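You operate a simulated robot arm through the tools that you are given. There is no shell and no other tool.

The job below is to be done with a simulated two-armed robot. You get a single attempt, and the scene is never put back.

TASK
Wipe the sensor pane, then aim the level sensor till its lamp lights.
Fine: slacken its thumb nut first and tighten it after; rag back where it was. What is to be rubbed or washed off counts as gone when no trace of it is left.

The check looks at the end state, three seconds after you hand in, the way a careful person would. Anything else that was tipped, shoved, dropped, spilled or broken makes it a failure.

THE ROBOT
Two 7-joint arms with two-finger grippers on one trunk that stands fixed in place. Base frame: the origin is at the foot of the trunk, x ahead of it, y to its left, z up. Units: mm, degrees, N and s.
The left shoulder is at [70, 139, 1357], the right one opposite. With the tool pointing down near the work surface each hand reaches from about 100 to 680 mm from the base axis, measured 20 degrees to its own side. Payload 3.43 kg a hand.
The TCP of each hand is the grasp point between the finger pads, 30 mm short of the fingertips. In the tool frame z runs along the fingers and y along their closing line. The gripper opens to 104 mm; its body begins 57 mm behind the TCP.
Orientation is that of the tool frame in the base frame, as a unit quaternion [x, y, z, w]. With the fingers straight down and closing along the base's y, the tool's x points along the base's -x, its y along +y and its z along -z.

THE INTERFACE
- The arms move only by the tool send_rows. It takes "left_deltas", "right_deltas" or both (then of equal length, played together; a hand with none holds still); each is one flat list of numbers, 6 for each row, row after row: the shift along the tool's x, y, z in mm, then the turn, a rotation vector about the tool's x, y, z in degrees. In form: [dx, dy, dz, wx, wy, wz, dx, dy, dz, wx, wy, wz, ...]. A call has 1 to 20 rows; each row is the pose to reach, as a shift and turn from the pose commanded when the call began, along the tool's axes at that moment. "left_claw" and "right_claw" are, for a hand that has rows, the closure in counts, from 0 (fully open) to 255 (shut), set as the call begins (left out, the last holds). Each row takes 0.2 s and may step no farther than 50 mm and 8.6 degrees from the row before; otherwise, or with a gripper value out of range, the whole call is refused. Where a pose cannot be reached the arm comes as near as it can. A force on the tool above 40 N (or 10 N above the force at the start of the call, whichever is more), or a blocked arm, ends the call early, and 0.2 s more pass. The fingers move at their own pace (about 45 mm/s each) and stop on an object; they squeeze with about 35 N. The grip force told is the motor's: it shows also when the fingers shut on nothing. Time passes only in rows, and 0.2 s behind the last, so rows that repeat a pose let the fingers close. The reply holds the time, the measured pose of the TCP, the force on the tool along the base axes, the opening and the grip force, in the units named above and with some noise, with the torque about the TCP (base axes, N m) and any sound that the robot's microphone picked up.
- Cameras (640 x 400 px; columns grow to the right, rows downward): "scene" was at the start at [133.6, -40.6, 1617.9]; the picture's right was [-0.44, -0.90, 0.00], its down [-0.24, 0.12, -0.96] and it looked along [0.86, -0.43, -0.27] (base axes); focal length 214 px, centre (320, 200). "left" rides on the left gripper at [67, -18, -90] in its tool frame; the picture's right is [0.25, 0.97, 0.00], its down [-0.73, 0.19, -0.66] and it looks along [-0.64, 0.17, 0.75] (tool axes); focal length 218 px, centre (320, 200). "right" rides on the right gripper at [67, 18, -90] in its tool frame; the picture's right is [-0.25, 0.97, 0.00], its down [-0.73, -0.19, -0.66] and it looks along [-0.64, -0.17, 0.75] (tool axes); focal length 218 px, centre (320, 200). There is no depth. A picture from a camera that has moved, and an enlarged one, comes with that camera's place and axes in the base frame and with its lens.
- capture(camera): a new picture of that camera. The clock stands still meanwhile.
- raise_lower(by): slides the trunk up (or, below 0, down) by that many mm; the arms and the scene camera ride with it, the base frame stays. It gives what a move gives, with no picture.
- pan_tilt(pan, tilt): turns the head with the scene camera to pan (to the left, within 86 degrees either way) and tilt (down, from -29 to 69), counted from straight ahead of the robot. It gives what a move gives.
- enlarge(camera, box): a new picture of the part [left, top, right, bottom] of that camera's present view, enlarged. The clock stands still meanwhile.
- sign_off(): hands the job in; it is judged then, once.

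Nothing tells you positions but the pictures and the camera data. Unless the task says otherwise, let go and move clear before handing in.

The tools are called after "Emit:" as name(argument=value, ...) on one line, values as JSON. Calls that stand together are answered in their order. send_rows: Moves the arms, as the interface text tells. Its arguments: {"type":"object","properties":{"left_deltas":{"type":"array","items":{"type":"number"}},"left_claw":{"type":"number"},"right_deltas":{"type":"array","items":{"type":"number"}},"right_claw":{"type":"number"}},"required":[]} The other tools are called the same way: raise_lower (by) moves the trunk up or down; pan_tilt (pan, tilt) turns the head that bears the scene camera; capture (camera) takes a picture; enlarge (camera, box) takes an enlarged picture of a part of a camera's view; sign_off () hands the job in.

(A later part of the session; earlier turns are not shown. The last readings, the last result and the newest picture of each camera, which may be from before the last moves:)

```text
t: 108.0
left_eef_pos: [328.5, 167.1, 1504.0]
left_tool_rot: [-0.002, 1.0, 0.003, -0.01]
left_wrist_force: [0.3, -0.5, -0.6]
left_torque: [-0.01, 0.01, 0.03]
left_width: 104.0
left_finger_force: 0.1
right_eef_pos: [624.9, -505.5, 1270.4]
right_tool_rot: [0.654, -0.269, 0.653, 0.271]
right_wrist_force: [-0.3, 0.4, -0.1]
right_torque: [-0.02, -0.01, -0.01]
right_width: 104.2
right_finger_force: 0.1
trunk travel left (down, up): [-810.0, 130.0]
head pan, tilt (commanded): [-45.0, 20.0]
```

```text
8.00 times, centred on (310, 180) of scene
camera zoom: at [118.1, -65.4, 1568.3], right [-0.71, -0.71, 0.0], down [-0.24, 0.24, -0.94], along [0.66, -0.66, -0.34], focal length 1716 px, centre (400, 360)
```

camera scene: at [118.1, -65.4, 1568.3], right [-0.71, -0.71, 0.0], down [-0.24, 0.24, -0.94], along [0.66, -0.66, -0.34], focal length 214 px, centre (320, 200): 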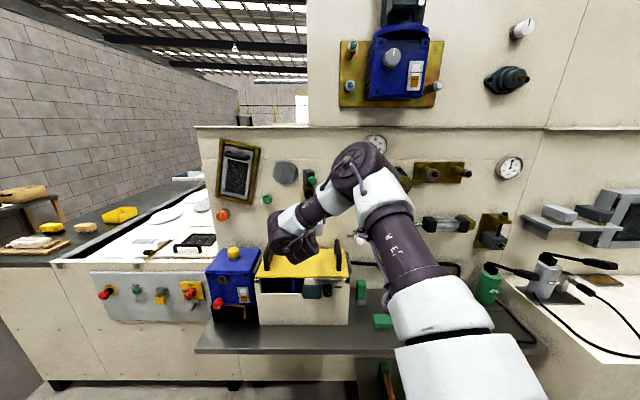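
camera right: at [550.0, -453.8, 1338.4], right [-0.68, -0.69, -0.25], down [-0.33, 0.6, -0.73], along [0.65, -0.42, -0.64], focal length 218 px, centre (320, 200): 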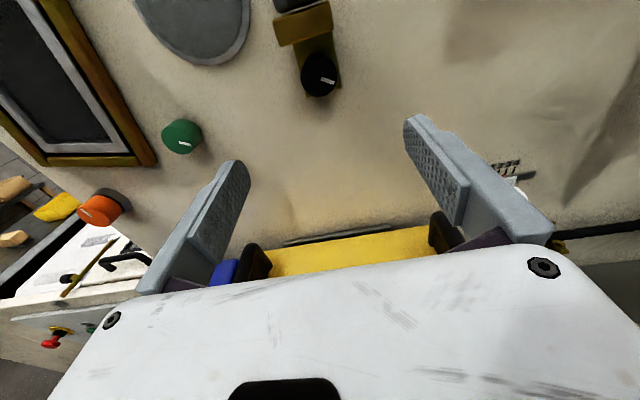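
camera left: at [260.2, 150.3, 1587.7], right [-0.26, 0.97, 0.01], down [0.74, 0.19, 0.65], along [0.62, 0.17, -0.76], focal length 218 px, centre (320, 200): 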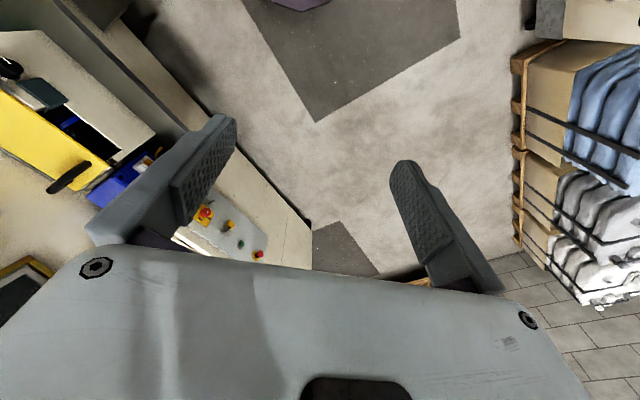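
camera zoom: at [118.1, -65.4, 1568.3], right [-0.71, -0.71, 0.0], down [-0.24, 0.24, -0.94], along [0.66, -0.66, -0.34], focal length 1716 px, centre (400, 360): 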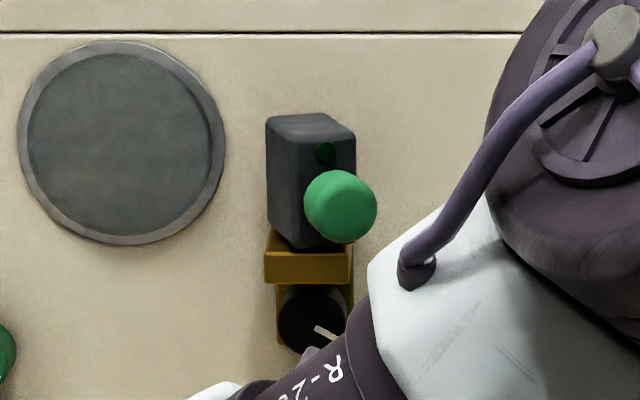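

The nut face is confirmed at (715,-600,1295), 33 mm across. I'll pre-roll the hand 28 degrees clockwise and move up to just in front of it, fingers open.

Emit:
send_rows(right_deltas=[6, 1, 15, 0, 0, 7, 13, 2, 30, 0, 0, 14, 19, 3, 45, 0, 0, 21, 25, 3.4, 60.7, 0, 0, 28])

Emit:
capture(camera="right")

```text
t: 109.0
left_eef_pos: [326.1, 166.6, 1504.9]
left_tool_rot: [-0.001, 1.0, 0.004, -0.009]
left_wrist_force: [-0.2, -0.7, -0.8]
left_torque: [0.01, -0.01, -0.03]
left_width: 104.1
left_finger_force: 0.1
right_eef_pos: [664.4, -552.9, 1297.4]
right_tool_rot: [0.569, -0.42, 0.699, 0.106]
right_wrist_force: [0.0, 0.9, 0.5]
right_torque: [-0.01, 0.01, 0.01]
right_width: 103.8
right_finger_force: 0.1
trunk travel left (down, up): [-810.0, 130.0]
head pan, tilt (commanded): [-45.0, 20.0]
```

```text
taken
camera right: at [568.4, -522.8, 1348.7], right [-0.52, -0.52, -0.68], down [-0.11, 0.82, -0.56], along [0.85, -0.22, -0.48], focal length 218 px, centre (320, 200)
```

right: 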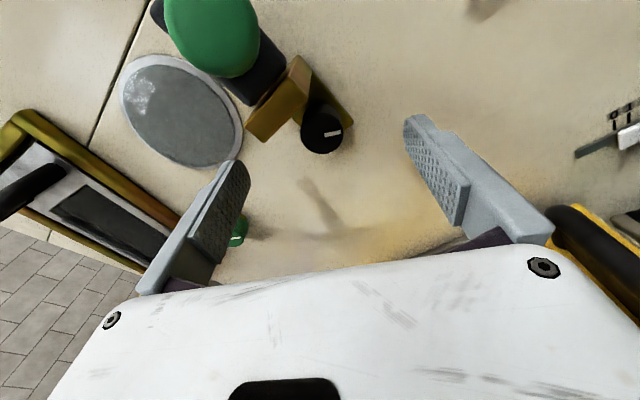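

Aligned, with the fingers straddling the nut's line. I advance so the fingertips reach about 10 mm past the nut's face.

Emit:
send_rows(right_deltas=[-1, 0, 18, 0, 0, 0, -2, -1, 34, 0, 0, 0, -2.9, -1.2, 44, 0, 0, 0, -2.9, -1.2, 50, 0, 0, 0])

Emit:
capture(camera="right")

Emit:
enlarge(camera="scene", box=[270, 155, 350, 205])

```text
t: 110.0
left_eef_pos: [327.1, 168.0, 1504.9]
left_tool_rot: [-0.001, 1.0, 0.003, -0.008]
left_wrist_force: [0.2, 0.3, -0.2]
left_torque: [0.0, 0.0, 0.03]
left_width: 104.0
left_finger_force: 0.0
right_eef_pos: [701.3, -586.9, 1293.8]
right_tool_rot: [0.57, -0.419, 0.699, 0.105]
right_wrist_force: [-0.4, -0.1, -0.8]
right_torque: [0.01, -0.02, 0.05]
right_width: 104.1
right_finger_force: 0.1
trunk travel left (down, up): [-810.0, 130.0]
head pan, tilt (commanded): [-45.0, 20.0]
```

```text
taken
camera right: at [606.2, -556.4, 1345.8], right [-0.52, -0.52, -0.68], down [-0.11, 0.82, -0.56], along [0.85, -0.22, -0.48], focal length 218 px, centre (320, 200)
```

right: 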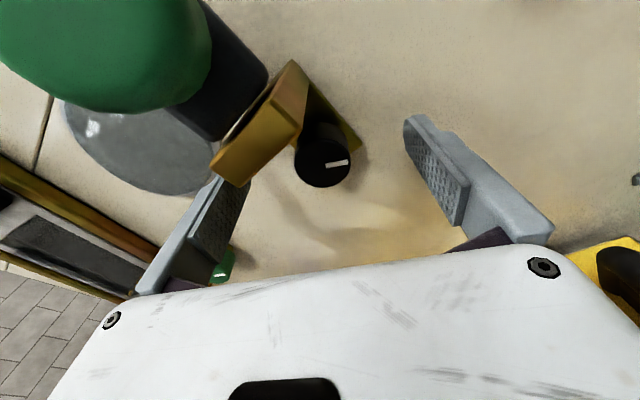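

```text
8.00 times, centred on (310, 180) of scene
camera zoom: at [116.2, -64.8, 1568.5], right [-0.71, -0.71, 0.0], down [-0.24, 0.24, -0.94], along [0.66, -0.66, -0.34], focal length 1716 px, centre (400, 360)
```

zoom: 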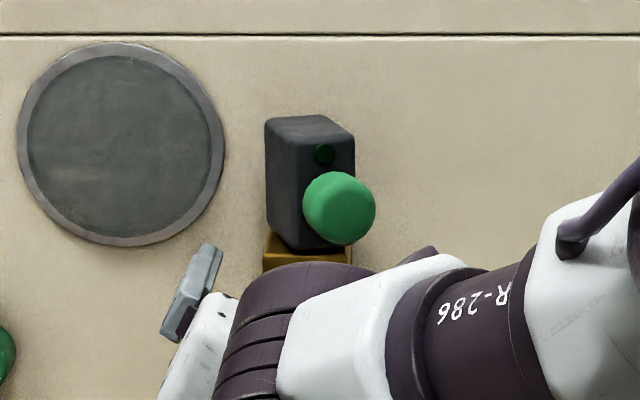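

Well aligned: TCP at (701,-587,1294). Closing the fingers on the nut.

Emit:
send_rows(right_deltas=[0, 0, 0, 0, 0, 0, 0, 0, 0, 0, 0, 0, 0, 0, 0, 0, 0, 0, 0, 0, 0, 0, 0, 0, 0, 0, 0, 0, 0, 0, 0, 0, 0, 0, 0, 0], right_claw=255)

Emit:
capture(camera="right")

```text
t: 111.4
left_eef_pos: [325.9, 166.8, 1504.5]
left_tool_rot: [-0.001, 1.0, 0.004, -0.009]
left_wrist_force: [0.1, 0.0, -0.4]
left_torque: [-0.03, 0.0, -0.01]
left_width: 104.0
left_finger_force: 0.0
right_eef_pos: [700.3, -587.6, 1294.8]
right_tool_rot: [0.57, -0.419, 0.699, 0.105]
right_wrist_force: [-1.8, -1.2, -1.7]
right_torque: [-0.01, 0.0, -0.22]
right_width: 32.8
right_finger_force: 45.3
trunk travel left (down, up): [-810.0, 130.0]
head pan, tilt (commanded): [-45.0, 20.0]
```

```text
taken
camera right: at [605.4, -557.5, 1345.6], right [-0.52, -0.52, -0.68], down [-0.11, 0.82, -0.56], along [0.85, -0.22, -0.49], focal length 218 px, centre (320, 200)
```

right: 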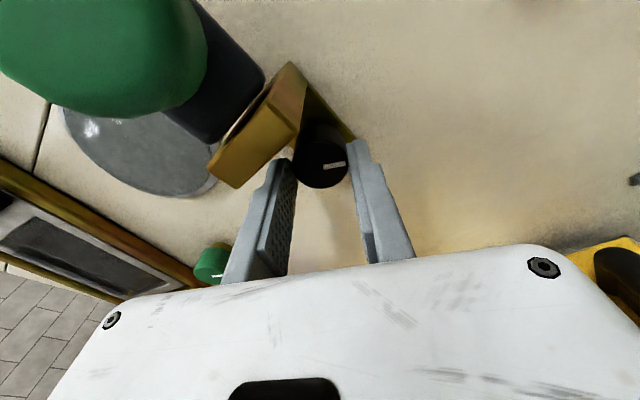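

The nut is gripped (32.8 mm). Now I turn counter-clockwise about 56 degrees to slacken it.

Emit:
send_rows(right_deltas=[0, 0, 0, 0, 0, -7, 0, 0, 0, 0, 0, -14, 0, 0, 0, 0, 0, -21, 0, 0, 0, 0, 0, -28, 0, 0, 0, 0, 0, -35, 0, 0, 0, 0, 0, -42, 0, 0, 0, 0, 0, -49, 0, 0, 0, 0, 0, -56])

Emit:
capture(camera="right")

Emit:
enlarge(camera="scene", box=[270, 155, 350, 205])

```text
t: 113.2
left_eef_pos: [325.0, 167.0, 1504.5]
left_tool_rot: [-0.001, 1.0, 0.004, -0.009]
left_wrist_force: [-0.5, -0.2, -0.2]
left_torque: [0.0, -0.02, 0.02]
left_width: 104.0
left_finger_force: 0.0
right_eef_pos: [702.5, -588.0, 1292.7]
right_tool_rot: [0.699, -0.102, 0.569, 0.421]
right_wrist_force: [2.4, -5.8, 7.4]
right_torque: [0.51, 0.52, -0.42]
right_width: 32.8
right_finger_force: 44.8
trunk travel left (down, up): [-810.0, 130.0]
head pan, tilt (commanded): [-45.0, 20.0]
```

```text
taken
camera right: at [650.2, -512.2, 1361.5], right [-0.69, -0.69, 0.23], down [-0.59, 0.34, -0.73], along [0.43, -0.64, -0.64], focal length 218 px, centre (320, 200)
```

right: 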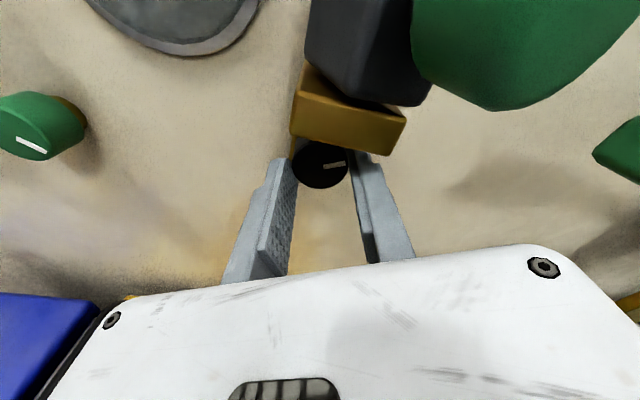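

```text
8.00 times, centred on (310, 180) of scene
camera zoom: at [115.6, -65.7, 1568.6], right [-0.71, -0.71, 0.0], down [-0.24, 0.24, -0.94], along [0.66, -0.66, -0.34], focal length 1716 px, centre (400, 360)
```

zoom: 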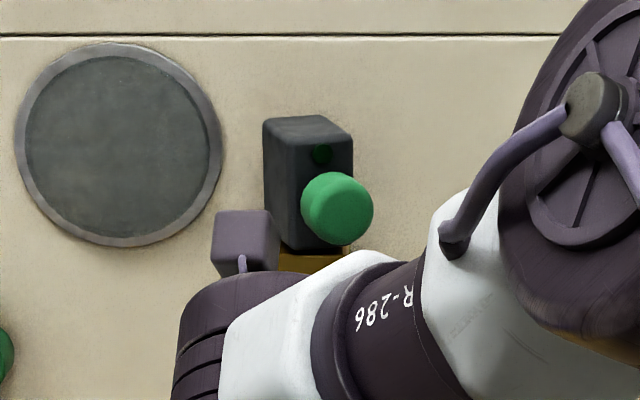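

The nut turned with the hand – its mark keeps the same place relative to the grip, so it moved about 56 degrees with little resistance. I'll open, roll back and do a second loosening stroke to make sure it's slack.

Emit:
send_rows(right_deltas=[0, 0, 0, 0, 0, 0, 0, 0, 0, 0, 0, 0, 0, 0, 0, 0, 0, 0, 0, 0, 0, 0, 0, 0, 0, 0, 0, 0, 0, 0], right_claw=60)

Emit:
capture(camera="right")

```text
t: 114.4
left_eef_pos: [326.6, 166.8, 1503.8]
left_tool_rot: [-0.001, 1.0, 0.003, -0.009]
left_wrist_force: [0.0, 1.0, -0.2]
left_torque: [0.03, 0.02, -0.03]
left_width: 103.7
left_finger_force: 0.1
right_eef_pos: [701.9, -587.6, 1293.4]
right_tool_rot: [0.7, -0.102, 0.568, 0.421]
right_wrist_force: [0.0, -0.2, 0.0]
right_torque: [-0.01, 0.03, -0.01]
right_width: 79.6
right_finger_force: 0.1
trunk travel left (down, up): [-810.0, 130.0]
head pan, tilt (commanded): [-45.0, 20.0]
```

```text
taken
camera right: at [650.4, -511.6, 1360.6], right [-0.69, -0.69, 0.23], down [-0.59, 0.34, -0.73], along [0.43, -0.64, -0.64], focal length 218 px, centre (320, 200)
```

right: 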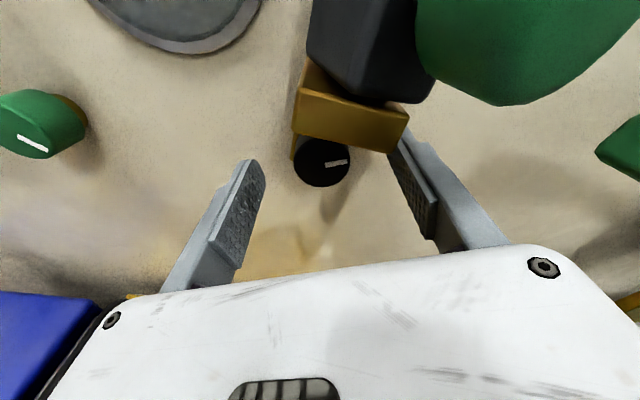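

The fingers are clear of the nut and ledge. Rolling back +56 degrees, regripping and turning again.

Emit:
send_rows(right_deltas=[0, 0, 0, 0, 0, 8, 0, 0, 0, 0, 0, 16, 0, 0, 0, 0, 0, 24, 0, 0, 0, 0, 0, 32, 0, 0, 0, 0, 0, 40, 0, 0, 0, 0, 0, 48, 0, 0, 0, 0, 0, 56, 0, 0, 0, 0, 0, 56])

Emit:
send_rows(right_deltas=[0, 0, 0, 0, 0, 0, 0, 0, 0, 0, 0, 0, 0, 0, 0, 0, 0, 0, 0, 0, 0, 0, 0, 0, 0, 0, 0, 0, 0, 0], right_claw=255)

Emit:
send_rows(right_deltas=[0, 0, 0, 0, 0, -7, 0, 0, 0, 0, 0, -14, 0, 0, 0, 0, 0, -21, 0, 0, 0, 0, 0, -28, 0, 0, 0, 0, 0, -35, 0, 0, 0, 0, 0, -42, 0, 0, 0, 0, 0, -49, 0, 0, 0, 0, 0, -56])

Emit:
capture(camera="right")

```text
t: 116.2
left_eef_pos: [326.5, 168.5, 1504.3]
left_tool_rot: [-0.001, 1.0, 0.003, -0.008]
left_wrist_force: [0.6, -0.3, -0.4]
left_torque: [-0.01, 0.0, 0.02]
left_width: 104.1
left_finger_force: 0.0
right_eef_pos: [701.0, -585.9, 1292.4]
right_tool_rot: [0.569, -0.42, 0.699, 0.105]
right_wrist_force: [-0.4, 0.1, 0.5]
right_torque: [0.04, -0.02, 0.0]
right_width: 79.7
right_finger_force: 0.1
trunk travel left (down, up): [-810.0, 130.0]
head pan, tilt (commanded): [-45.0, 20.0]
```

```text
t: 117.4
left_eef_pos: [325.3, 168.3, 1504.7]
left_tool_rot: [-0.001, 1.0, 0.003, -0.009]
left_wrist_force: [0.3, -1.1, -0.3]
left_torque: [0.0, 0.0, -0.01]
left_width: 104.2
left_finger_force: 0.0
right_eef_pos: [700.1, -586.9, 1293.4]
right_tool_rot: [0.569, -0.419, 0.699, 0.105]
right_wrist_force: [-1.0, -0.1, -0.5]
right_torque: [-0.13, -0.12, -0.18]
right_width: 33.1
right_finger_force: 45.2
trunk travel left (down, up): [-810.0, 130.0]
head pan, tilt (commanded): [-45.0, 20.0]
```

```text
t: 119.2
left_eef_pos: [326.6, 168.8, 1504.1]
left_tool_rot: [-0.002, 1.0, 0.003, -0.01]
left_wrist_force: [0.3, -0.1, 0.5]
left_torque: [-0.01, 0.03, 0.02]
left_width: 103.9
left_finger_force: 0.0
right_eef_pos: [700.0, -585.9, 1292.8]
right_tool_rot: [0.7, -0.102, 0.568, 0.421]
right_wrist_force: [-0.4, 0.8, 1.0]
right_torque: [0.45, 0.47, -0.13]
right_width: 33.2
right_finger_force: 44.8
trunk travel left (down, up): [-810.0, 130.0]
head pan, tilt (commanded): [-45.0, 20.0]
```

```text
taken
camera right: at [649.4, -511.9, 1361.0], right [-0.69, -0.69, 0.24], down [-0.59, 0.34, -0.73], along [0.42, -0.64, -0.64], focal length 218 px, centre (320, 200)
```

right: 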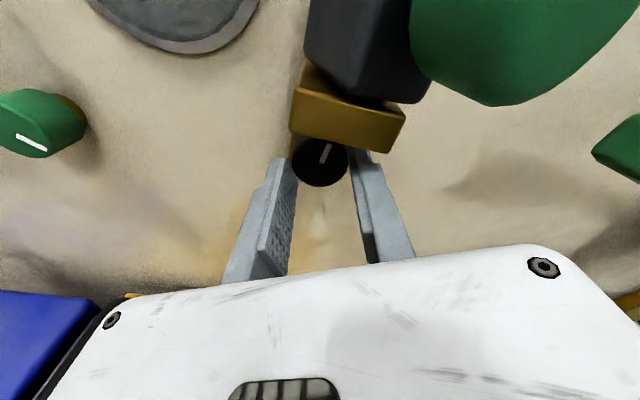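

The nut has now turned about 112 degrees in all. I'll release it, back away, roll level, and look at the sensor before touching it.

Emit:
send_rows(right_deltas=[0, 0, 0, 0, 0, 0, 0, 0, 0, 0, 0, 0, 0, 0, 0, 0, 0, 0, 0, 0, 0, 0, 0, 0], right_claw=60)

Emit:
send_rows(right_deltas=[0, 0, -25, 0, 0, 0, 0, 0, -50, 0, 0, 0, 0, 0, -80, 0, 0, 0, 0, 0, -110, 0, 0, 7, 0, 0, -120, 0, 0, 14, 0, 0, -120, 0, 0, 21, 0, 0, -120, 0, 0, 28])

Emit:
capture(camera="right")

Emit:
enlarge(camera="scene", box=[270, 155, 350, 205])

```text
t: 120.2
left_eef_pos: [328.0, 168.5, 1503.1]
left_tool_rot: [-0.001, 1.0, 0.003, -0.009]
left_wrist_force: [0.7, 0.3, -1.1]
left_torque: [0.0, -0.02, -0.02]
left_width: 103.9
left_finger_force: 0.2
right_eef_pos: [700.0, -586.3, 1293.6]
right_tool_rot: [0.699, -0.103, 0.568, 0.421]
right_wrist_force: [0.5, -0.6, -0.9]
right_torque: [-0.01, 0.01, 0.0]
right_width: 79.6
right_finger_force: 0.0
trunk travel left (down, up): [-810.0, 130.0]
head pan, tilt (commanded): [-45.0, 20.0]
```

```text
t: 121.8
left_eef_pos: [327.0, 168.0, 1504.3]
left_tool_rot: [-0.001, 1.0, 0.003, -0.009]
left_wrist_force: [-0.2, -0.7, -0.1]
left_torque: [0.02, 0.03, 0.05]
left_width: 104.1
left_finger_force: 0.1
right_eef_pos: [616.5, -500.3, 1292.0]
right_tool_rot: [0.654, -0.27, 0.653, 0.271]
right_wrist_force: [-0.4, -1.2, 0.0]
right_torque: [-0.03, -0.02, -0.04]
right_width: 79.7
right_finger_force: 0.1
trunk travel left (down, up): [-810.0, 130.0]
head pan, tilt (commanded): [-45.0, 20.0]
```

```text
taken
camera right: at [541.2, -450.0, 1359.5], right [-0.68, -0.69, -0.25], down [-0.33, 0.6, -0.73], along [0.65, -0.41, -0.64], focal length 218 px, centre (320, 200)
```

right: 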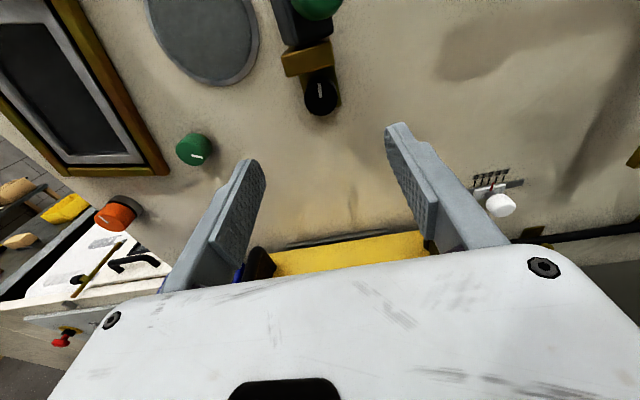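

```text
8.00 times, centred on (310, 180) of scene
camera zoom: at [115.7, -65.0, 1568.5], right [-0.71, -0.71, 0.0], down [-0.24, 0.24, -0.94], along [0.66, -0.66, -0.34], focal length 1716 px, centre (400, 360)
```

zoom: 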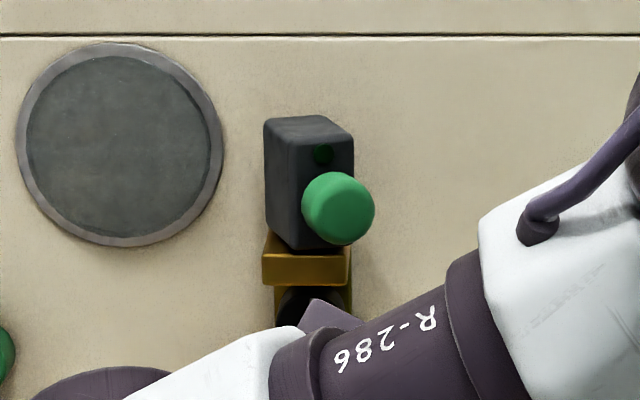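

The nut's mark now points up, a good third of a turn loose. I'll raise the hand level with the green knob, narrow the fingers to about 52 mm to straddle it loosely, and look.

Emit:
send_rows(right_deltas=[27, 6, 0, 0, 0, 0, 54, 11, 5, 0, 0, 0, 80, 16.7, 10.3, 0, 0, 0, 80, 16.7, 10.3, 0, 0, 0], right_claw=128)

Emit:
capture(camera="right")

```text
t: 122.8
left_eef_pos: [325.4, 167.7, 1504.1]
left_tool_rot: [-0.001, 1.0, 0.002, -0.008]
left_wrist_force: [-0.7, 0.5, 0.9]
left_torque: [0.01, -0.01, 0.0]
left_width: 104.0
left_finger_force: 0.0
right_eef_pos: [613.4, -518.5, 1372.9]
right_tool_rot: [0.654, -0.269, 0.653, 0.271]
right_wrist_force: [0.2, -0.1, 0.4]
right_torque: [0.0, 0.04, 0.0]
right_width: 51.7
right_finger_force: 0.1
trunk travel left (down, up): [-810.0, 130.0]
head pan, tilt (commanded): [-45.0, 20.0]
```

```text
taken
camera right: at [538.3, -468.7, 1441.8], right [-0.68, -0.69, -0.25], down [-0.33, 0.6, -0.73], along [0.65, -0.42, -0.64], focal length 218 px, centre (320, 200)
```

right: 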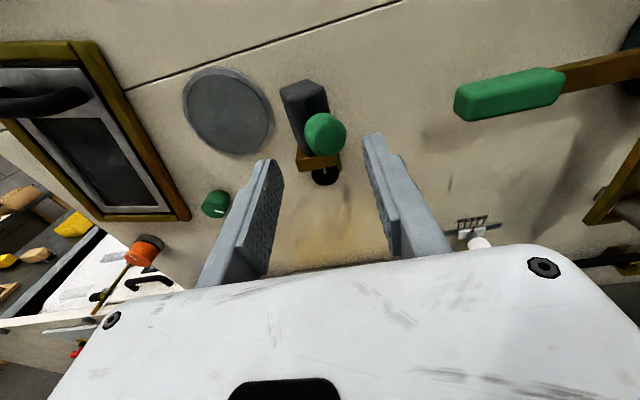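

The knob sits centred ahead of the open fingers. I advance so the fingertips straddle it without touching.

Emit:
send_rows(right_deltas=[0, 2, 20, 0, 0, 0, 0, 3, 35, 0, 0, 0, 0, 3, 43, 0, 0, 0])

Emit:
capture(camera="right")

Emit:
enlarge(camera="right", box=[230, 50, 420, 170])

```text
t: 123.6
left_eef_pos: [326.3, 167.5, 1504.8]
left_tool_rot: [-0.001, 1.0, 0.002, -0.008]
left_wrist_force: [-0.3, -0.1, -1.3]
left_torque: [-0.03, 0.0, 0.02]
left_width: 103.9
left_finger_force: 0.1
right_eef_pos: [638.4, -553.0, 1373.5]
right_tool_rot: [0.654, -0.269, 0.653, 0.271]
right_wrist_force: [0.2, -0.2, 0.7]
right_torque: [0.02, -0.02, 0.0]
right_width: 51.8
right_finger_force: 0.1
trunk travel left (down, up): [-810.0, 130.0]
head pan, tilt (commanded): [-45.0, 20.0]
```

```text
taken
camera right: at [564.8, -502.6, 1440.3], right [-0.68, -0.69, -0.25], down [-0.33, 0.6, -0.73], along [0.65, -0.42, -0.64], focal length 218 px, centre (320, 200)
```

right: 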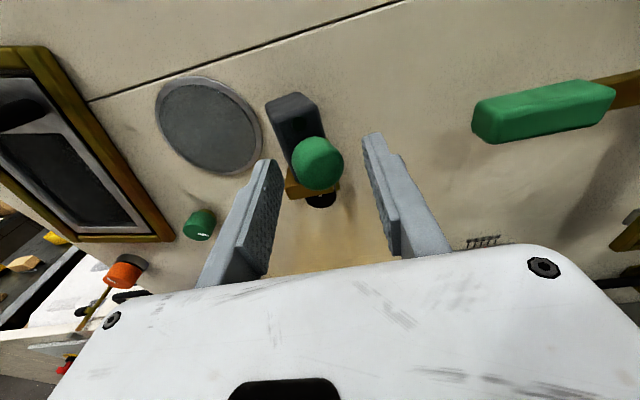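

```text
3.33 times, centred on (325, 110) of right
camera zoom: at [564.8, -502.6, 1440.3], right [-0.68, -0.69, -0.25], down [-0.33, 0.6, -0.73], along [0.65, -0.42, -0.64], focal length 728 px, centre (303, 500)
```

zoom: 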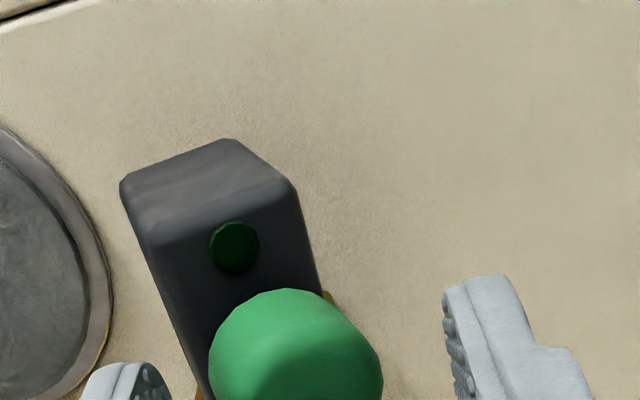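

The fingers straddle the knob with clearance and the lamp on the box's face is in plain view (dark). I'll first nudge the knob leftward in small steps, watching the lamp and the force.

Emit:
send_rows(right_deltas=[0, -4, 0, 0, 0, 0, 0, -8, 0, 0, 0, 0, 0, -11, 0, 0, 0, 0])

Emit:
enlarge(camera="right", box=[230, 50, 420, 170])

Emit:
send_rows(right_deltas=[0, -2, 0, 0, 0, 0, 0, -4, 0, 0, 0, 0])

Emit:
enlarge(camera="right", box=[230, 50, 420, 170])

```text
t: 124.4
left_eef_pos: [327.0, 166.8, 1503.0]
left_tool_rot: [0.0, 1.0, 0.003, -0.008]
left_wrist_force: [0.2, -0.1, 0.5]
left_torque: [0.0, 0.01, 0.0]
left_width: 104.0
left_finger_force: 0.0
right_eef_pos: [647.6, -545.9, 1373.1]
right_tool_rot: [0.654, -0.269, 0.653, 0.271]
right_wrist_force: [-0.3, 0.0, -0.9]
right_torque: [-0.01, -0.02, 0.03]
right_width: 51.6
right_finger_force: 0.0
trunk travel left (down, up): [-810.0, 130.0]
head pan, tilt (commanded): [-45.0, 20.0]
```

```text
3.33 times, centred on (325, 110) of right
camera zoom: at [572.5, -495.2, 1440.7], right [-0.68, -0.69, -0.25], down [-0.33, 0.6, -0.73], along [0.65, -0.42, -0.64], focal length 728 px, centre (303, 500)
```

zoom: 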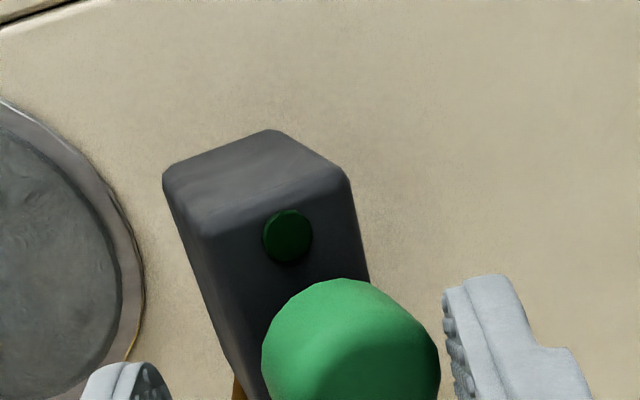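

```text
t: 125.0
left_eef_pos: [325.8, 168.0, 1504.4]
left_tool_rot: [-0.001, 1.0, 0.004, -0.008]
left_wrist_force: [-0.1, 1.1, 1.0]
left_torque: [0.01, -0.01, -0.03]
left_width: 104.0
left_finger_force: 0.0
right_eef_pos: [650.0, -543.3, 1372.3]
right_tool_rot: [0.654, -0.269, 0.653, 0.271]
right_wrist_force: [-4.2, 1.0, 0.7]
right_torque: [-0.01, 0.05, -0.21]
right_width: 52.4
right_finger_force: 0.8
trunk travel left (down, up): [-810.0, 130.0]
head pan, tilt (commanded): [-45.0, 20.0]
```

```text
3.33 times, centred on (325, 110) of right
camera zoom: at [575.6, -492.2, 1440.7], right [-0.68, -0.69, -0.25], down [-0.33, 0.6, -0.73], along [0.65, -0.42, -0.64], focal length 728 px, centre (303, 500)
```

zoom: 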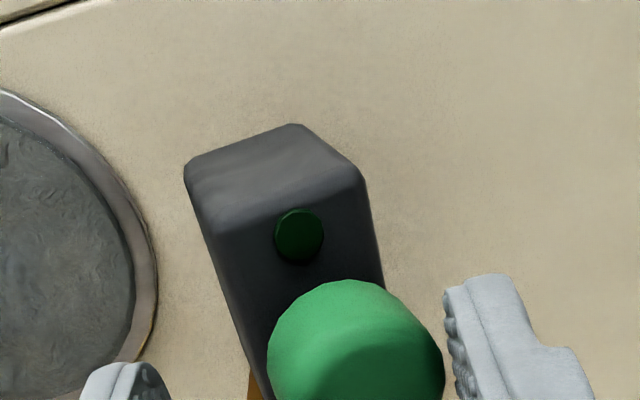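

The finger touches the knob and the box begins to turn easily. I'll keep going left in small steps with a look at the lamp after each.

Emit:
send_rows(right_deltas=[0, -1.5, 0, 0, 0, 0, 0, -3, 0, 0, 0, 0])

Emit:
enlarge(camera="right", box=[230, 50, 420, 170])

Emit:
send_rows(right_deltas=[0, -1.5, 0, 0, 0, 0, 0, -3, 0, 0, 0, 0])

Emit:
enlarge(camera="right", box=[230, 50, 420, 170])

Emit:
send_rows(right_deltas=[0, -1.5, 0, 0, 0, 0, 0, -3, 0, 0, 0, 0])

Emit:
enlarge(camera="right", box=[230, 50, 420, 170])

```text
t: 125.6
left_eef_pos: [326.1, 167.6, 1505.0]
left_tool_rot: [-0.001, 1.0, 0.002, -0.009]
left_wrist_force: [0.7, 0.3, 0.6]
left_torque: [-0.02, -0.04, -0.01]
left_width: 104.1
left_finger_force: 0.0
right_eef_pos: [654.3, -541.2, 1372.4]
right_tool_rot: [0.654, -0.27, 0.653, 0.271]
right_wrist_force: [-1.5, 0.0, 0.1]
right_torque: [-0.01, 0.02, -0.04]
right_width: 52.2
right_finger_force: 0.1
trunk travel left (down, up): [-810.0, 130.0]
head pan, tilt (commanded): [-45.0, 20.0]
```

```text
3.33 times, centred on (325, 110) of right
camera zoom: at [578.3, -489.8, 1440.7], right [-0.68, -0.69, -0.25], down [-0.33, 0.6, -0.73], along [0.65, -0.42, -0.64], focal length 728 px, centre (303, 500)
```

zoom: 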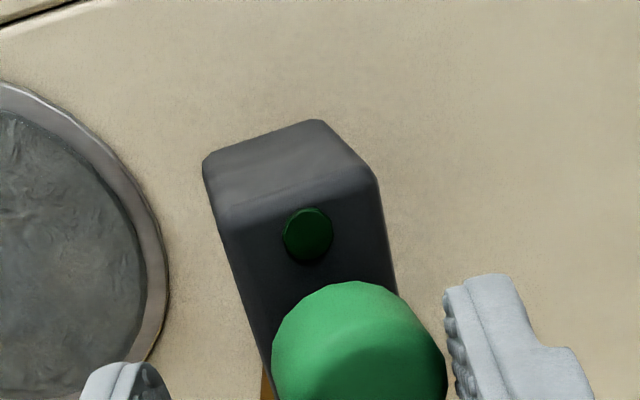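

```text
t: 126.2
left_eef_pos: [325.7, 168.0, 1503.6]
left_tool_rot: [-0.001, 1.0, 0.003, -0.009]
left_wrist_force: [0.8, 0.0, 0.0]
left_torque: [0.01, -0.05, 0.01]
left_width: 104.1
left_finger_force: 0.0
right_eef_pos: [654.6, -540.4, 1373.3]
right_tool_rot: [0.654, -0.269, 0.653, 0.271]
right_wrist_force: [-0.5, 0.1, 0.7]
right_torque: [0.04, 0.02, -0.01]
right_width: 52.0
right_finger_force: 0.2
trunk travel left (down, up): [-810.0, 130.0]
head pan, tilt (commanded): [-45.0, 20.0]
```

```text
3.33 times, centred on (325, 110) of right
camera zoom: at [580.7, -488.1, 1440.6], right [-0.68, -0.69, -0.25], down [-0.33, 0.6, -0.73], along [0.65, -0.42, -0.64], focal length 728 px, centre (303, 500)
```

zoom: 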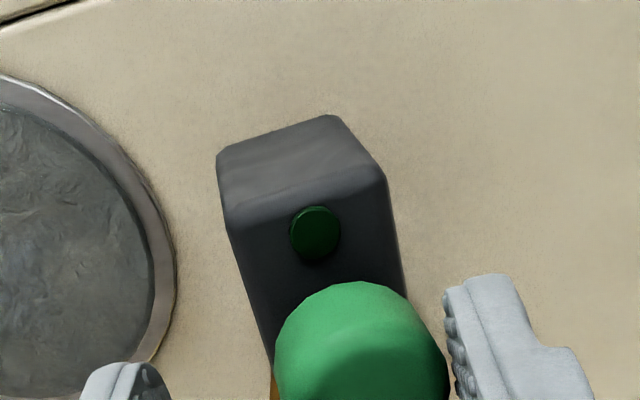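

```text
t: 126.8
left_eef_pos: [326.5, 167.4, 1505.2]
left_tool_rot: [-0.001, 1.0, 0.002, -0.009]
left_wrist_force: [-0.3, 1.0, -0.1]
left_torque: [-0.01, 0.01, 0.01]
left_width: 103.8
left_finger_force: 0.1
right_eef_pos: [657.6, -535.9, 1373.0]
right_tool_rot: [0.654, -0.269, 0.653, 0.271]
right_wrist_force: [-0.3, -0.2, 0.1]
right_torque: [-0.01, 0.03, -0.05]
right_width: 51.9
right_finger_force: 0.5
trunk travel left (down, up): [-810.0, 130.0]
head pan, tilt (commanded): [-45.0, 20.0]
```

```text
3.33 times, centred on (325, 110) of right
camera zoom: at [582.6, -485.0, 1440.9], right [-0.68, -0.69, -0.25], down [-0.33, 0.6, -0.73], along [0.65, -0.42, -0.64], focal length 728 px, centre (303, 500)
```

zoom: 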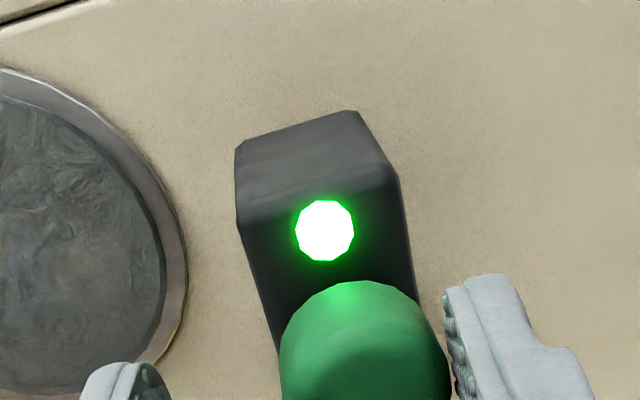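

The lamp has lit bright green. I'll nudge one more millimetre to be safely inside the window rather than on its edge, and check that it stays lit.

Emit:
send_rows(right_deltas=[0, -0.6, 0, 0, 0, 0, 0, -1.1, 0, 0, 0, 0])

Emit:
enlarge(camera="right", box=[230, 50, 420, 170])

```text
t: 127.4
left_eef_pos: [326.2, 167.5, 1505.5]
left_tool_rot: [-0.001, 1.0, 0.003, -0.009]
left_wrist_force: [0.0, 0.1, 0.1]
left_torque: [-0.03, 0.01, 0.01]
left_width: 103.9
left_finger_force: 0.2
right_eef_pos: [658.3, -535.0, 1372.8]
right_tool_rot: [0.654, -0.268, 0.653, 0.271]
right_wrist_force: [0.0, -0.3, 0.1]
right_torque: [-0.02, 0.01, -0.03]
right_width: 52.2
right_finger_force: 0.1
trunk travel left (down, up): [-810.0, 130.0]
head pan, tilt (commanded): [-45.0, 20.0]
```

```text
3.33 times, centred on (325, 110) of right
camera zoom: at [583.4, -483.9, 1441.2], right [-0.68, -0.69, -0.25], down [-0.33, 0.6, -0.73], along [0.65, -0.42, -0.64], focal length 728 px, centre (303, 500)
```

zoom: 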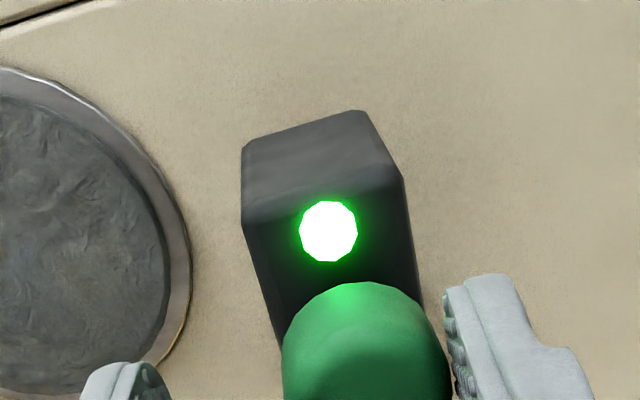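

Still lit. I'll ease the finger off the knob to the right, withdraw straight back, and check that the lamp remains lit.

Emit:
send_rows(right_deltas=[0, 2, 0, 0, 0, 0, 0, 4, 0, 0, 0, 0, 0, 5, -15, 0, 0, 0, 0, 5, -35, 0, 0, 0, 0, 5, -50, 0, 0, 0])

Emit:
enlarge(camera="right", box=[230, 50, 420, 170])

Emit:
enlarge(camera="scene", box=[270, 155, 350, 205])

```text
t: 128.6
left_eef_pos: [327.9, 168.0, 1505.0]
left_tool_rot: [-0.001, 1.0, 0.002, -0.009]
left_wrist_force: [-0.7, -0.2, -0.2]
left_torque: [-0.01, -0.01, 0.0]
left_width: 104.2
left_finger_force: 0.0
right_eef_pos: [618.0, -499.8, 1371.9]
right_tool_rot: [0.654, -0.269, 0.653, 0.272]
right_wrist_force: [-0.7, 0.5, 0.6]
right_torque: [0.0, -0.02, 0.04]
right_width: 51.8
right_finger_force: 0.0
trunk travel left (down, up): [-810.0, 130.0]
head pan, tilt (commanded): [-45.0, 20.0]
```

```text
3.33 times, centred on (325, 110) of right
camera zoom: at [543.1, -448.9, 1440.3], right [-0.68, -0.69, -0.25], down [-0.33, 0.6, -0.73], along [0.65, -0.42, -0.64], focal length 728 px, centre (303, 500)
```

zoom: 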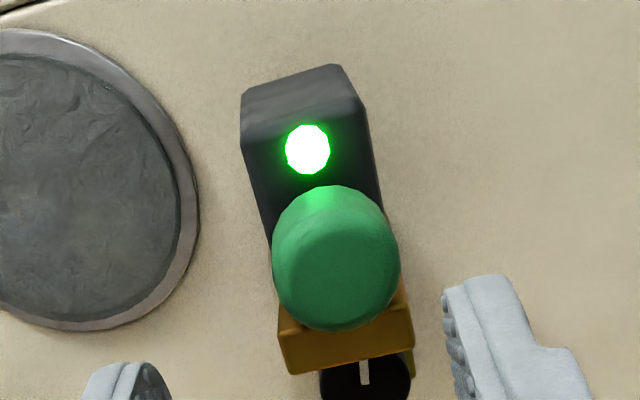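

```text
8.00 times, centred on (310, 180) of scene
camera zoom: at [115.8, -64.0, 1568.5], right [-0.71, -0.71, 0.0], down [-0.24, 0.24, -0.94], along [0.66, -0.66, -0.34], focal length 1716 px, centre (400, 360)
```

zoom: 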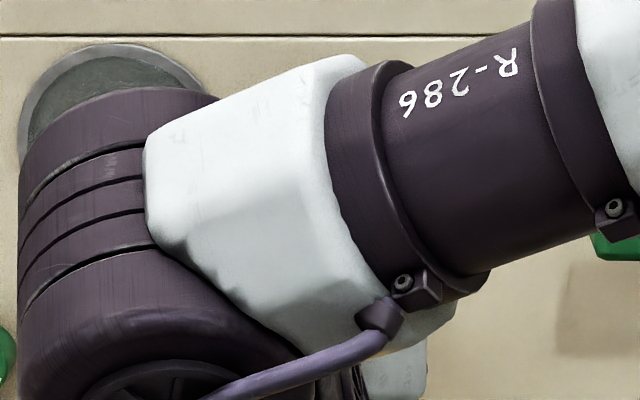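

The lamp stays lit with the hand withdrawn, and the box is now about square to the panel. Now to tighten: I'll lower the hand in front of the nut, rolled 28 degrees counter-clockwise, fingers open 80 mm.

Emit:
send_rows(right_deltas=[-20, 1, 0, 0, 0, -7, -40, 1, 0, 0, 0, -14, -60, 2, 0, 0, 0, -21, -77.5, 2.4, 10, 0, 0, -28, -77.5, 2.4, 10, 0, 0, -28], right_claw=60)

Emit:
capture(camera="right")

```text
t: 129.8
left_eef_pos: [326.1, 167.9, 1503.7]
left_tool_rot: [-0.001, 1.0, 0.003, -0.009]
left_wrist_force: [-0.4, -0.2, 0.4]
left_torque: [0.03, 0.01, 0.02]
left_width: 104.0
left_finger_force: 0.1
right_eef_pos: [623.7, -513.0, 1296.4]
right_tool_rot: [0.699, -0.102, 0.568, 0.422]
right_wrist_force: [-0.2, 0.2, 0.0]
right_torque: [-0.01, -0.04, 0.0]
right_width: 79.6
right_finger_force: 0.1
trunk travel left (down, up): [-810.0, 130.0]
head pan, tilt (commanded): [-45.0, 20.0]
```

```text
taken
camera right: at [572.2, -437.6, 1363.6], right [-0.69, -0.69, 0.24], down [-0.59, 0.34, -0.73], along [0.42, -0.64, -0.64], focal length 218 px, centre (320, 200)
```

right: 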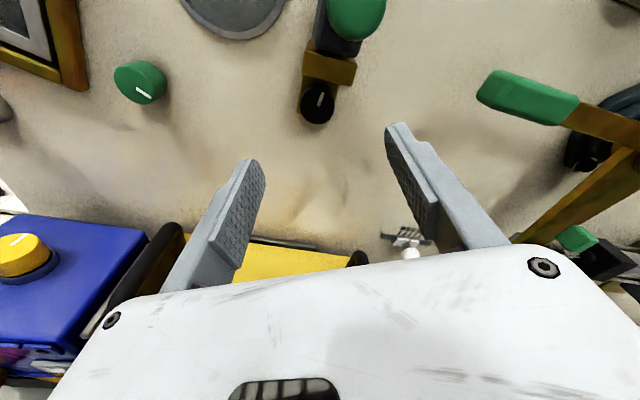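

Lined up; I advance onto the nut.

Emit:
send_rows(right_deltas=[0, -1, 30, 0, 0, 0, 0, -2, 60, 0, 0, 0, 0, -3.2, 85, 0, 0, 0, 0, -3.2, 100, 0, 0, 0, 0, -3.2, 106, 0, 0, 0])

Emit:
capture(camera="right")

```text
t: 131.0
left_eef_pos: [327.1, 167.1, 1503.9]
left_tool_rot: [-0.001, 1.0, 0.003, -0.009]
left_wrist_force: [-0.1, -0.1, -0.6]
left_torque: [-0.01, 0.01, 0.0]
left_width: 103.9
left_finger_force: 0.1
right_eef_pos: [703.8, -586.0, 1292.8]
right_tool_rot: [0.7, -0.103, 0.568, 0.421]
right_wrist_force: [-1.0, 0.1, 0.4]
right_torque: [-0.02, -0.04, -0.01]
right_width: 79.5
right_finger_force: 0.1
trunk travel left (down, up): [-810.0, 130.0]
head pan, tilt (commanded): [-45.0, 20.0]
```

```text
taken
camera right: at [652.0, -511.7, 1361.8], right [-0.69, -0.69, 0.23], down [-0.59, 0.34, -0.73], along [0.43, -0.64, -0.64], focal length 218 px, centre (320, 200)
```

right: 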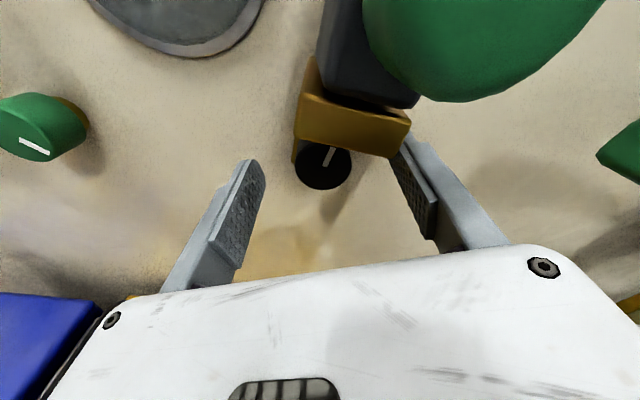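

In position over the nut. Close and turn clockwise 56 degrees.

Emit:
send_rows(right_deltas=[0, 0, 0, 0, 0, 0, 0, 0, 0, 0, 0, 0, 0, 0, 0, 0, 0, 0, 0, 0, 0, 0, 0, 0, 0, 0, 0, 0, 0, 0], right_claw=255)

Emit:
send_rows(right_deltas=[0, 0, 0, 0, 0, 7, 0, 0, 0, 0, 0, 14, 0, 0, 0, 0, 0, 21, 0, 0, 0, 0, 0, 28, 0, 0, 0, 0, 0, 35, 0, 0, 0, 0, 0, 42, 0, 0, 0, 0, 0, 49, 0, 0, 0, 0, 0, 56])

Emit:
capture(camera="right")

```text
t: 132.2
left_eef_pos: [326.6, 166.5, 1505.1]
left_tool_rot: [0.0, 1.0, 0.004, -0.008]
left_wrist_force: [-0.1, 0.4, -0.2]
left_torque: [0.03, 0.0, -0.03]
left_width: 104.0
left_finger_force: 0.1
right_eef_pos: [702.0, -588.3, 1293.9]
right_tool_rot: [0.699, -0.103, 0.569, 0.421]
right_wrist_force: [1.2, -4.7, 3.8]
right_torque: [0.09, 0.09, -0.3]
right_width: 32.9
right_finger_force: 45.2
trunk travel left (down, up): [-810.0, 130.0]
head pan, tilt (commanded): [-45.0, 20.0]
```

```text
t: 134.0
left_eef_pos: [326.6, 164.5, 1504.4]
left_tool_rot: [-0.001, 1.0, 0.003, -0.008]
left_wrist_force: [-0.7, -0.3, -0.4]
left_torque: [0.01, 0.0, 0.04]
left_width: 104.1
left_finger_force: 0.0
right_eef_pos: [700.8, -587.7, 1294.8]
right_tool_rot: [0.568, -0.421, 0.7, 0.104]
right_wrist_force: [7.5, -12.6, 11.8]
right_torque: [-0.74, -0.66, -0.47]
right_width: 32.8
right_finger_force: 44.7
trunk travel left (down, up): [-810.0, 130.0]
head pan, tilt (commanded): [-45.0, 20.0]
```

```text
taken
camera right: at [605.3, -558.1, 1345.8], right [-0.52, -0.52, -0.68], down [-0.1, 0.83, -0.55], along [0.85, -0.22, -0.48], focal length 218 px, centre (320, 200)
```

right: 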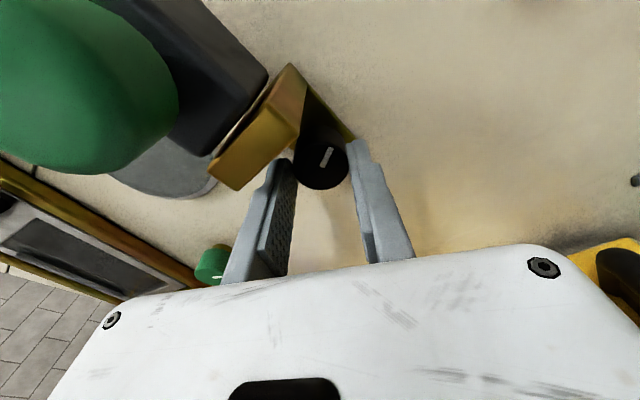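

The nut turned with the grip. Second tightening stroke: open, roll back, regrip, turn clockwise.

Emit:
send_rows(right_deltas=[0, 0, 0, 0, 0, 0, 0, 0, 0, 0, 0, 0, 0, 0, 0, 0, 0, 0, 0, 0, 0, 0, 0, 0], right_claw=60)

Emit:
send_rows(right_deltas=[0, 0, 0, 0, 0, -8, 0, 0, 0, 0, 0, -16, 0, 0, 0, 0, 0, -24, 0, 0, 0, 0, 0, -32, 0, 0, 0, 0, 0, -40, 0, 0, 0, 0, 0, -48, 0, 0, 0, 0, 0, -56, 0, 0, 0, 0, 0, -56])

Emit:
send_rows(right_deltas=[0, 0, 0, 0, 0, 0, 0, 0, 0, 0, 0, 0, 0, 0, 0, 0, 0, 0, 0, 0, 0, 0, 0, 0, 0, 0, 0, 0, 0, 0], right_claw=255)

Emit:
send_rows(right_deltas=[0, 0, 0, 0, 0, 7, 0, 0, 0, 0, 0, 14, 0, 0, 0, 0, 0, 21, 0, 0, 0, 0, 0, 28, 0, 0, 0, 0, 0, 35, 0, 0, 0, 0, 0, 42, 0, 0, 0, 0, 0, 49])

Emit:
capture(camera="right")

```text
t: 135.0
left_eef_pos: [326.4, 169.0, 1502.9]
left_tool_rot: [-0.001, 1.0, 0.003, -0.009]
left_wrist_force: [0.6, 0.1, -0.7]
left_torque: [0.0, 0.0, -0.02]
left_width: 103.8
left_finger_force: 0.1
right_eef_pos: [701.9, -585.2, 1294.6]
right_tool_rot: [0.57, -0.419, 0.699, 0.106]
right_wrist_force: [0.3, -0.1, 1.0]
right_torque: [-0.01, 0.0, -0.01]
right_width: 79.6
right_finger_force: 0.0
trunk travel left (down, up): [-810.0, 130.0]
head pan, tilt (commanded): [-45.0, 20.0]
```

```text
t: 136.8
left_eef_pos: [325.6, 167.1, 1504.6]
left_tool_rot: [-0.001, 1.0, 0.002, -0.008]
left_wrist_force: [1.4, -0.6, 0.5]
left_torque: [-0.01, 0.01, 0.02]
left_width: 104.1
left_finger_force: 0.0
right_eef_pos: [702.5, -585.6, 1294.3]
right_tool_rot: [0.7, -0.103, 0.568, 0.421]
right_wrist_force: [-0.5, 0.2, 0.4]
right_torque: [0.01, 0.01, 0.02]
right_width: 79.6
right_finger_force: 0.0
trunk travel left (down, up): [-810.0, 130.0]
head pan, tilt (commanded): [-45.0, 20.0]
```

```text
t: 138.0
left_eef_pos: [325.9, 166.4, 1505.3]
left_tool_rot: [0.0, 1.0, 0.004, -0.009]
left_wrist_force: [0.3, -0.3, 0.4]
left_torque: [0.02, 0.02, -0.03]
left_width: 104.0
left_finger_force: 0.1
right_eef_pos: [700.1, -586.7, 1294.3]
right_tool_rot: [0.699, -0.104, 0.569, 0.421]
right_wrist_force: [1.6, -4.2, 3.5]
right_torque: [-0.08, -0.08, -0.08]
right_width: 33.3
right_finger_force: 45.0
trunk travel left (down, up): [-810.0, 130.0]
head pan, tilt (commanded): [-45.0, 20.0]
```

```text
t: 139.6
left_eef_pos: [324.5, 165.6, 1504.0]
left_tool_rot: [0.0, 1.0, 0.003, -0.007]
left_wrist_force: [0.3, -0.4, 0.5]
left_torque: [0.01, -0.03, -0.01]
left_width: 104.2
left_finger_force: 0.1
right_eef_pos: [699.7, -586.8, 1293.8]
right_tool_rot: [0.592, -0.386, 0.692, 0.147]
right_wrist_force: [-2.4, -8.0, 7.2]
right_torque: [0.3, 0.34, -0.01]
right_width: 33.0
right_finger_force: 44.9
trunk travel left (down, up): [-810.0, 130.0]
head pan, tilt (commanded): [-45.0, 20.0]
```

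```text
taken
camera right: at [608.7, -552.2, 1351.7], right [-0.57, -0.58, -0.58], down [-0.15, 0.77, -0.61], along [0.8, -0.26, -0.53], focal length 218 px, centre (320, 200)
```

right: 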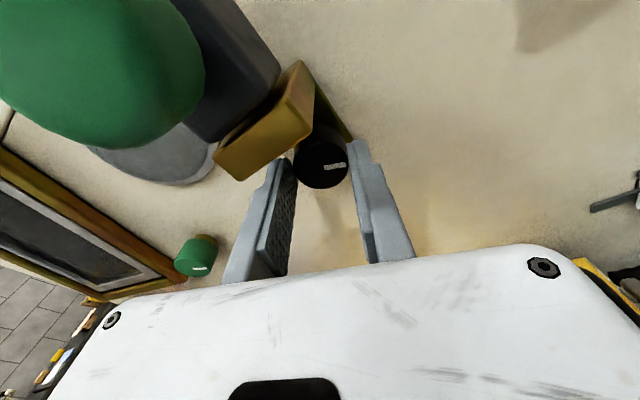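

The nut is within about 7 degrees of its original position. I'll turn the rest and feel for resistance.

Emit:
send_rows(right_deltas=[0, 0, 0, 0, 0, 4, 0, 0, 0, 0, 0, 7, 0, 0, 0, 0, 0, 7])

Emit:
send_rows(right_deltas=[0, 0, 0, 0, 0, 3, 0, 0, 0, 0, 0, 6, 0, 0, 0, 0, 0, 6])

Emit:
enlarge(camera="right", box=[240, 80, 400, 180])

```text
t: 140.4
left_eef_pos: [323.4, 164.9, 1504.3]
left_tool_rot: [-0.001, 1.0, 0.004, -0.007]
left_wrist_force: [-0.3, -0.1, 0.0]
left_torque: [0.02, 0.0, 0.0]
left_width: 103.7
left_finger_force: 0.2
right_eef_pos: [699.3, -587.7, 1295.8]
right_tool_rot: [0.568, -0.42, 0.7, 0.104]
right_wrist_force: [-3.0, -9.5, 5.4]
right_torque: [-0.39, -0.39, -0.49]
right_width: 32.8
right_finger_force: 44.4
trunk travel left (down, up): [-810.0, 130.0]
head pan, tilt (commanded): [-45.0, 20.0]
```

```text
t: 141.2
left_eef_pos: [325.6, 167.1, 1503.4]
left_tool_rot: [-0.002, 1.0, 0.004, -0.007]
left_wrist_force: [0.9, 0.1, 0.3]
left_torque: [-0.01, -0.01, -0.01]
left_width: 103.8
left_finger_force: 0.0
right_eef_pos: [700.2, -586.6, 1292.7]
right_tool_rot: [0.547, -0.448, 0.704, 0.068]
right_wrist_force: [-5.7, -5.1, 0.3]
right_torque: [-0.62, 0.47, -0.31]
right_width: 33.2
right_finger_force: 45.3
trunk travel left (down, up): [-810.0, 130.0]
head pan, tilt (commanded): [-45.0, 20.0]
```

```text
4.00 times, centred on (320, 130) of right
camera zoom: at [601.0, -560.2, 1340.1], right [-0.47, -0.47, -0.75], down [-0.07, 0.86, -0.5], along [0.88, -0.18, -0.44], focal length 873 px, centre (320, 480)
```

zoom: 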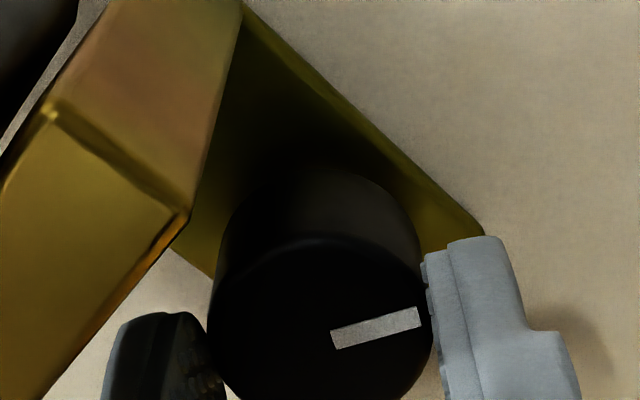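

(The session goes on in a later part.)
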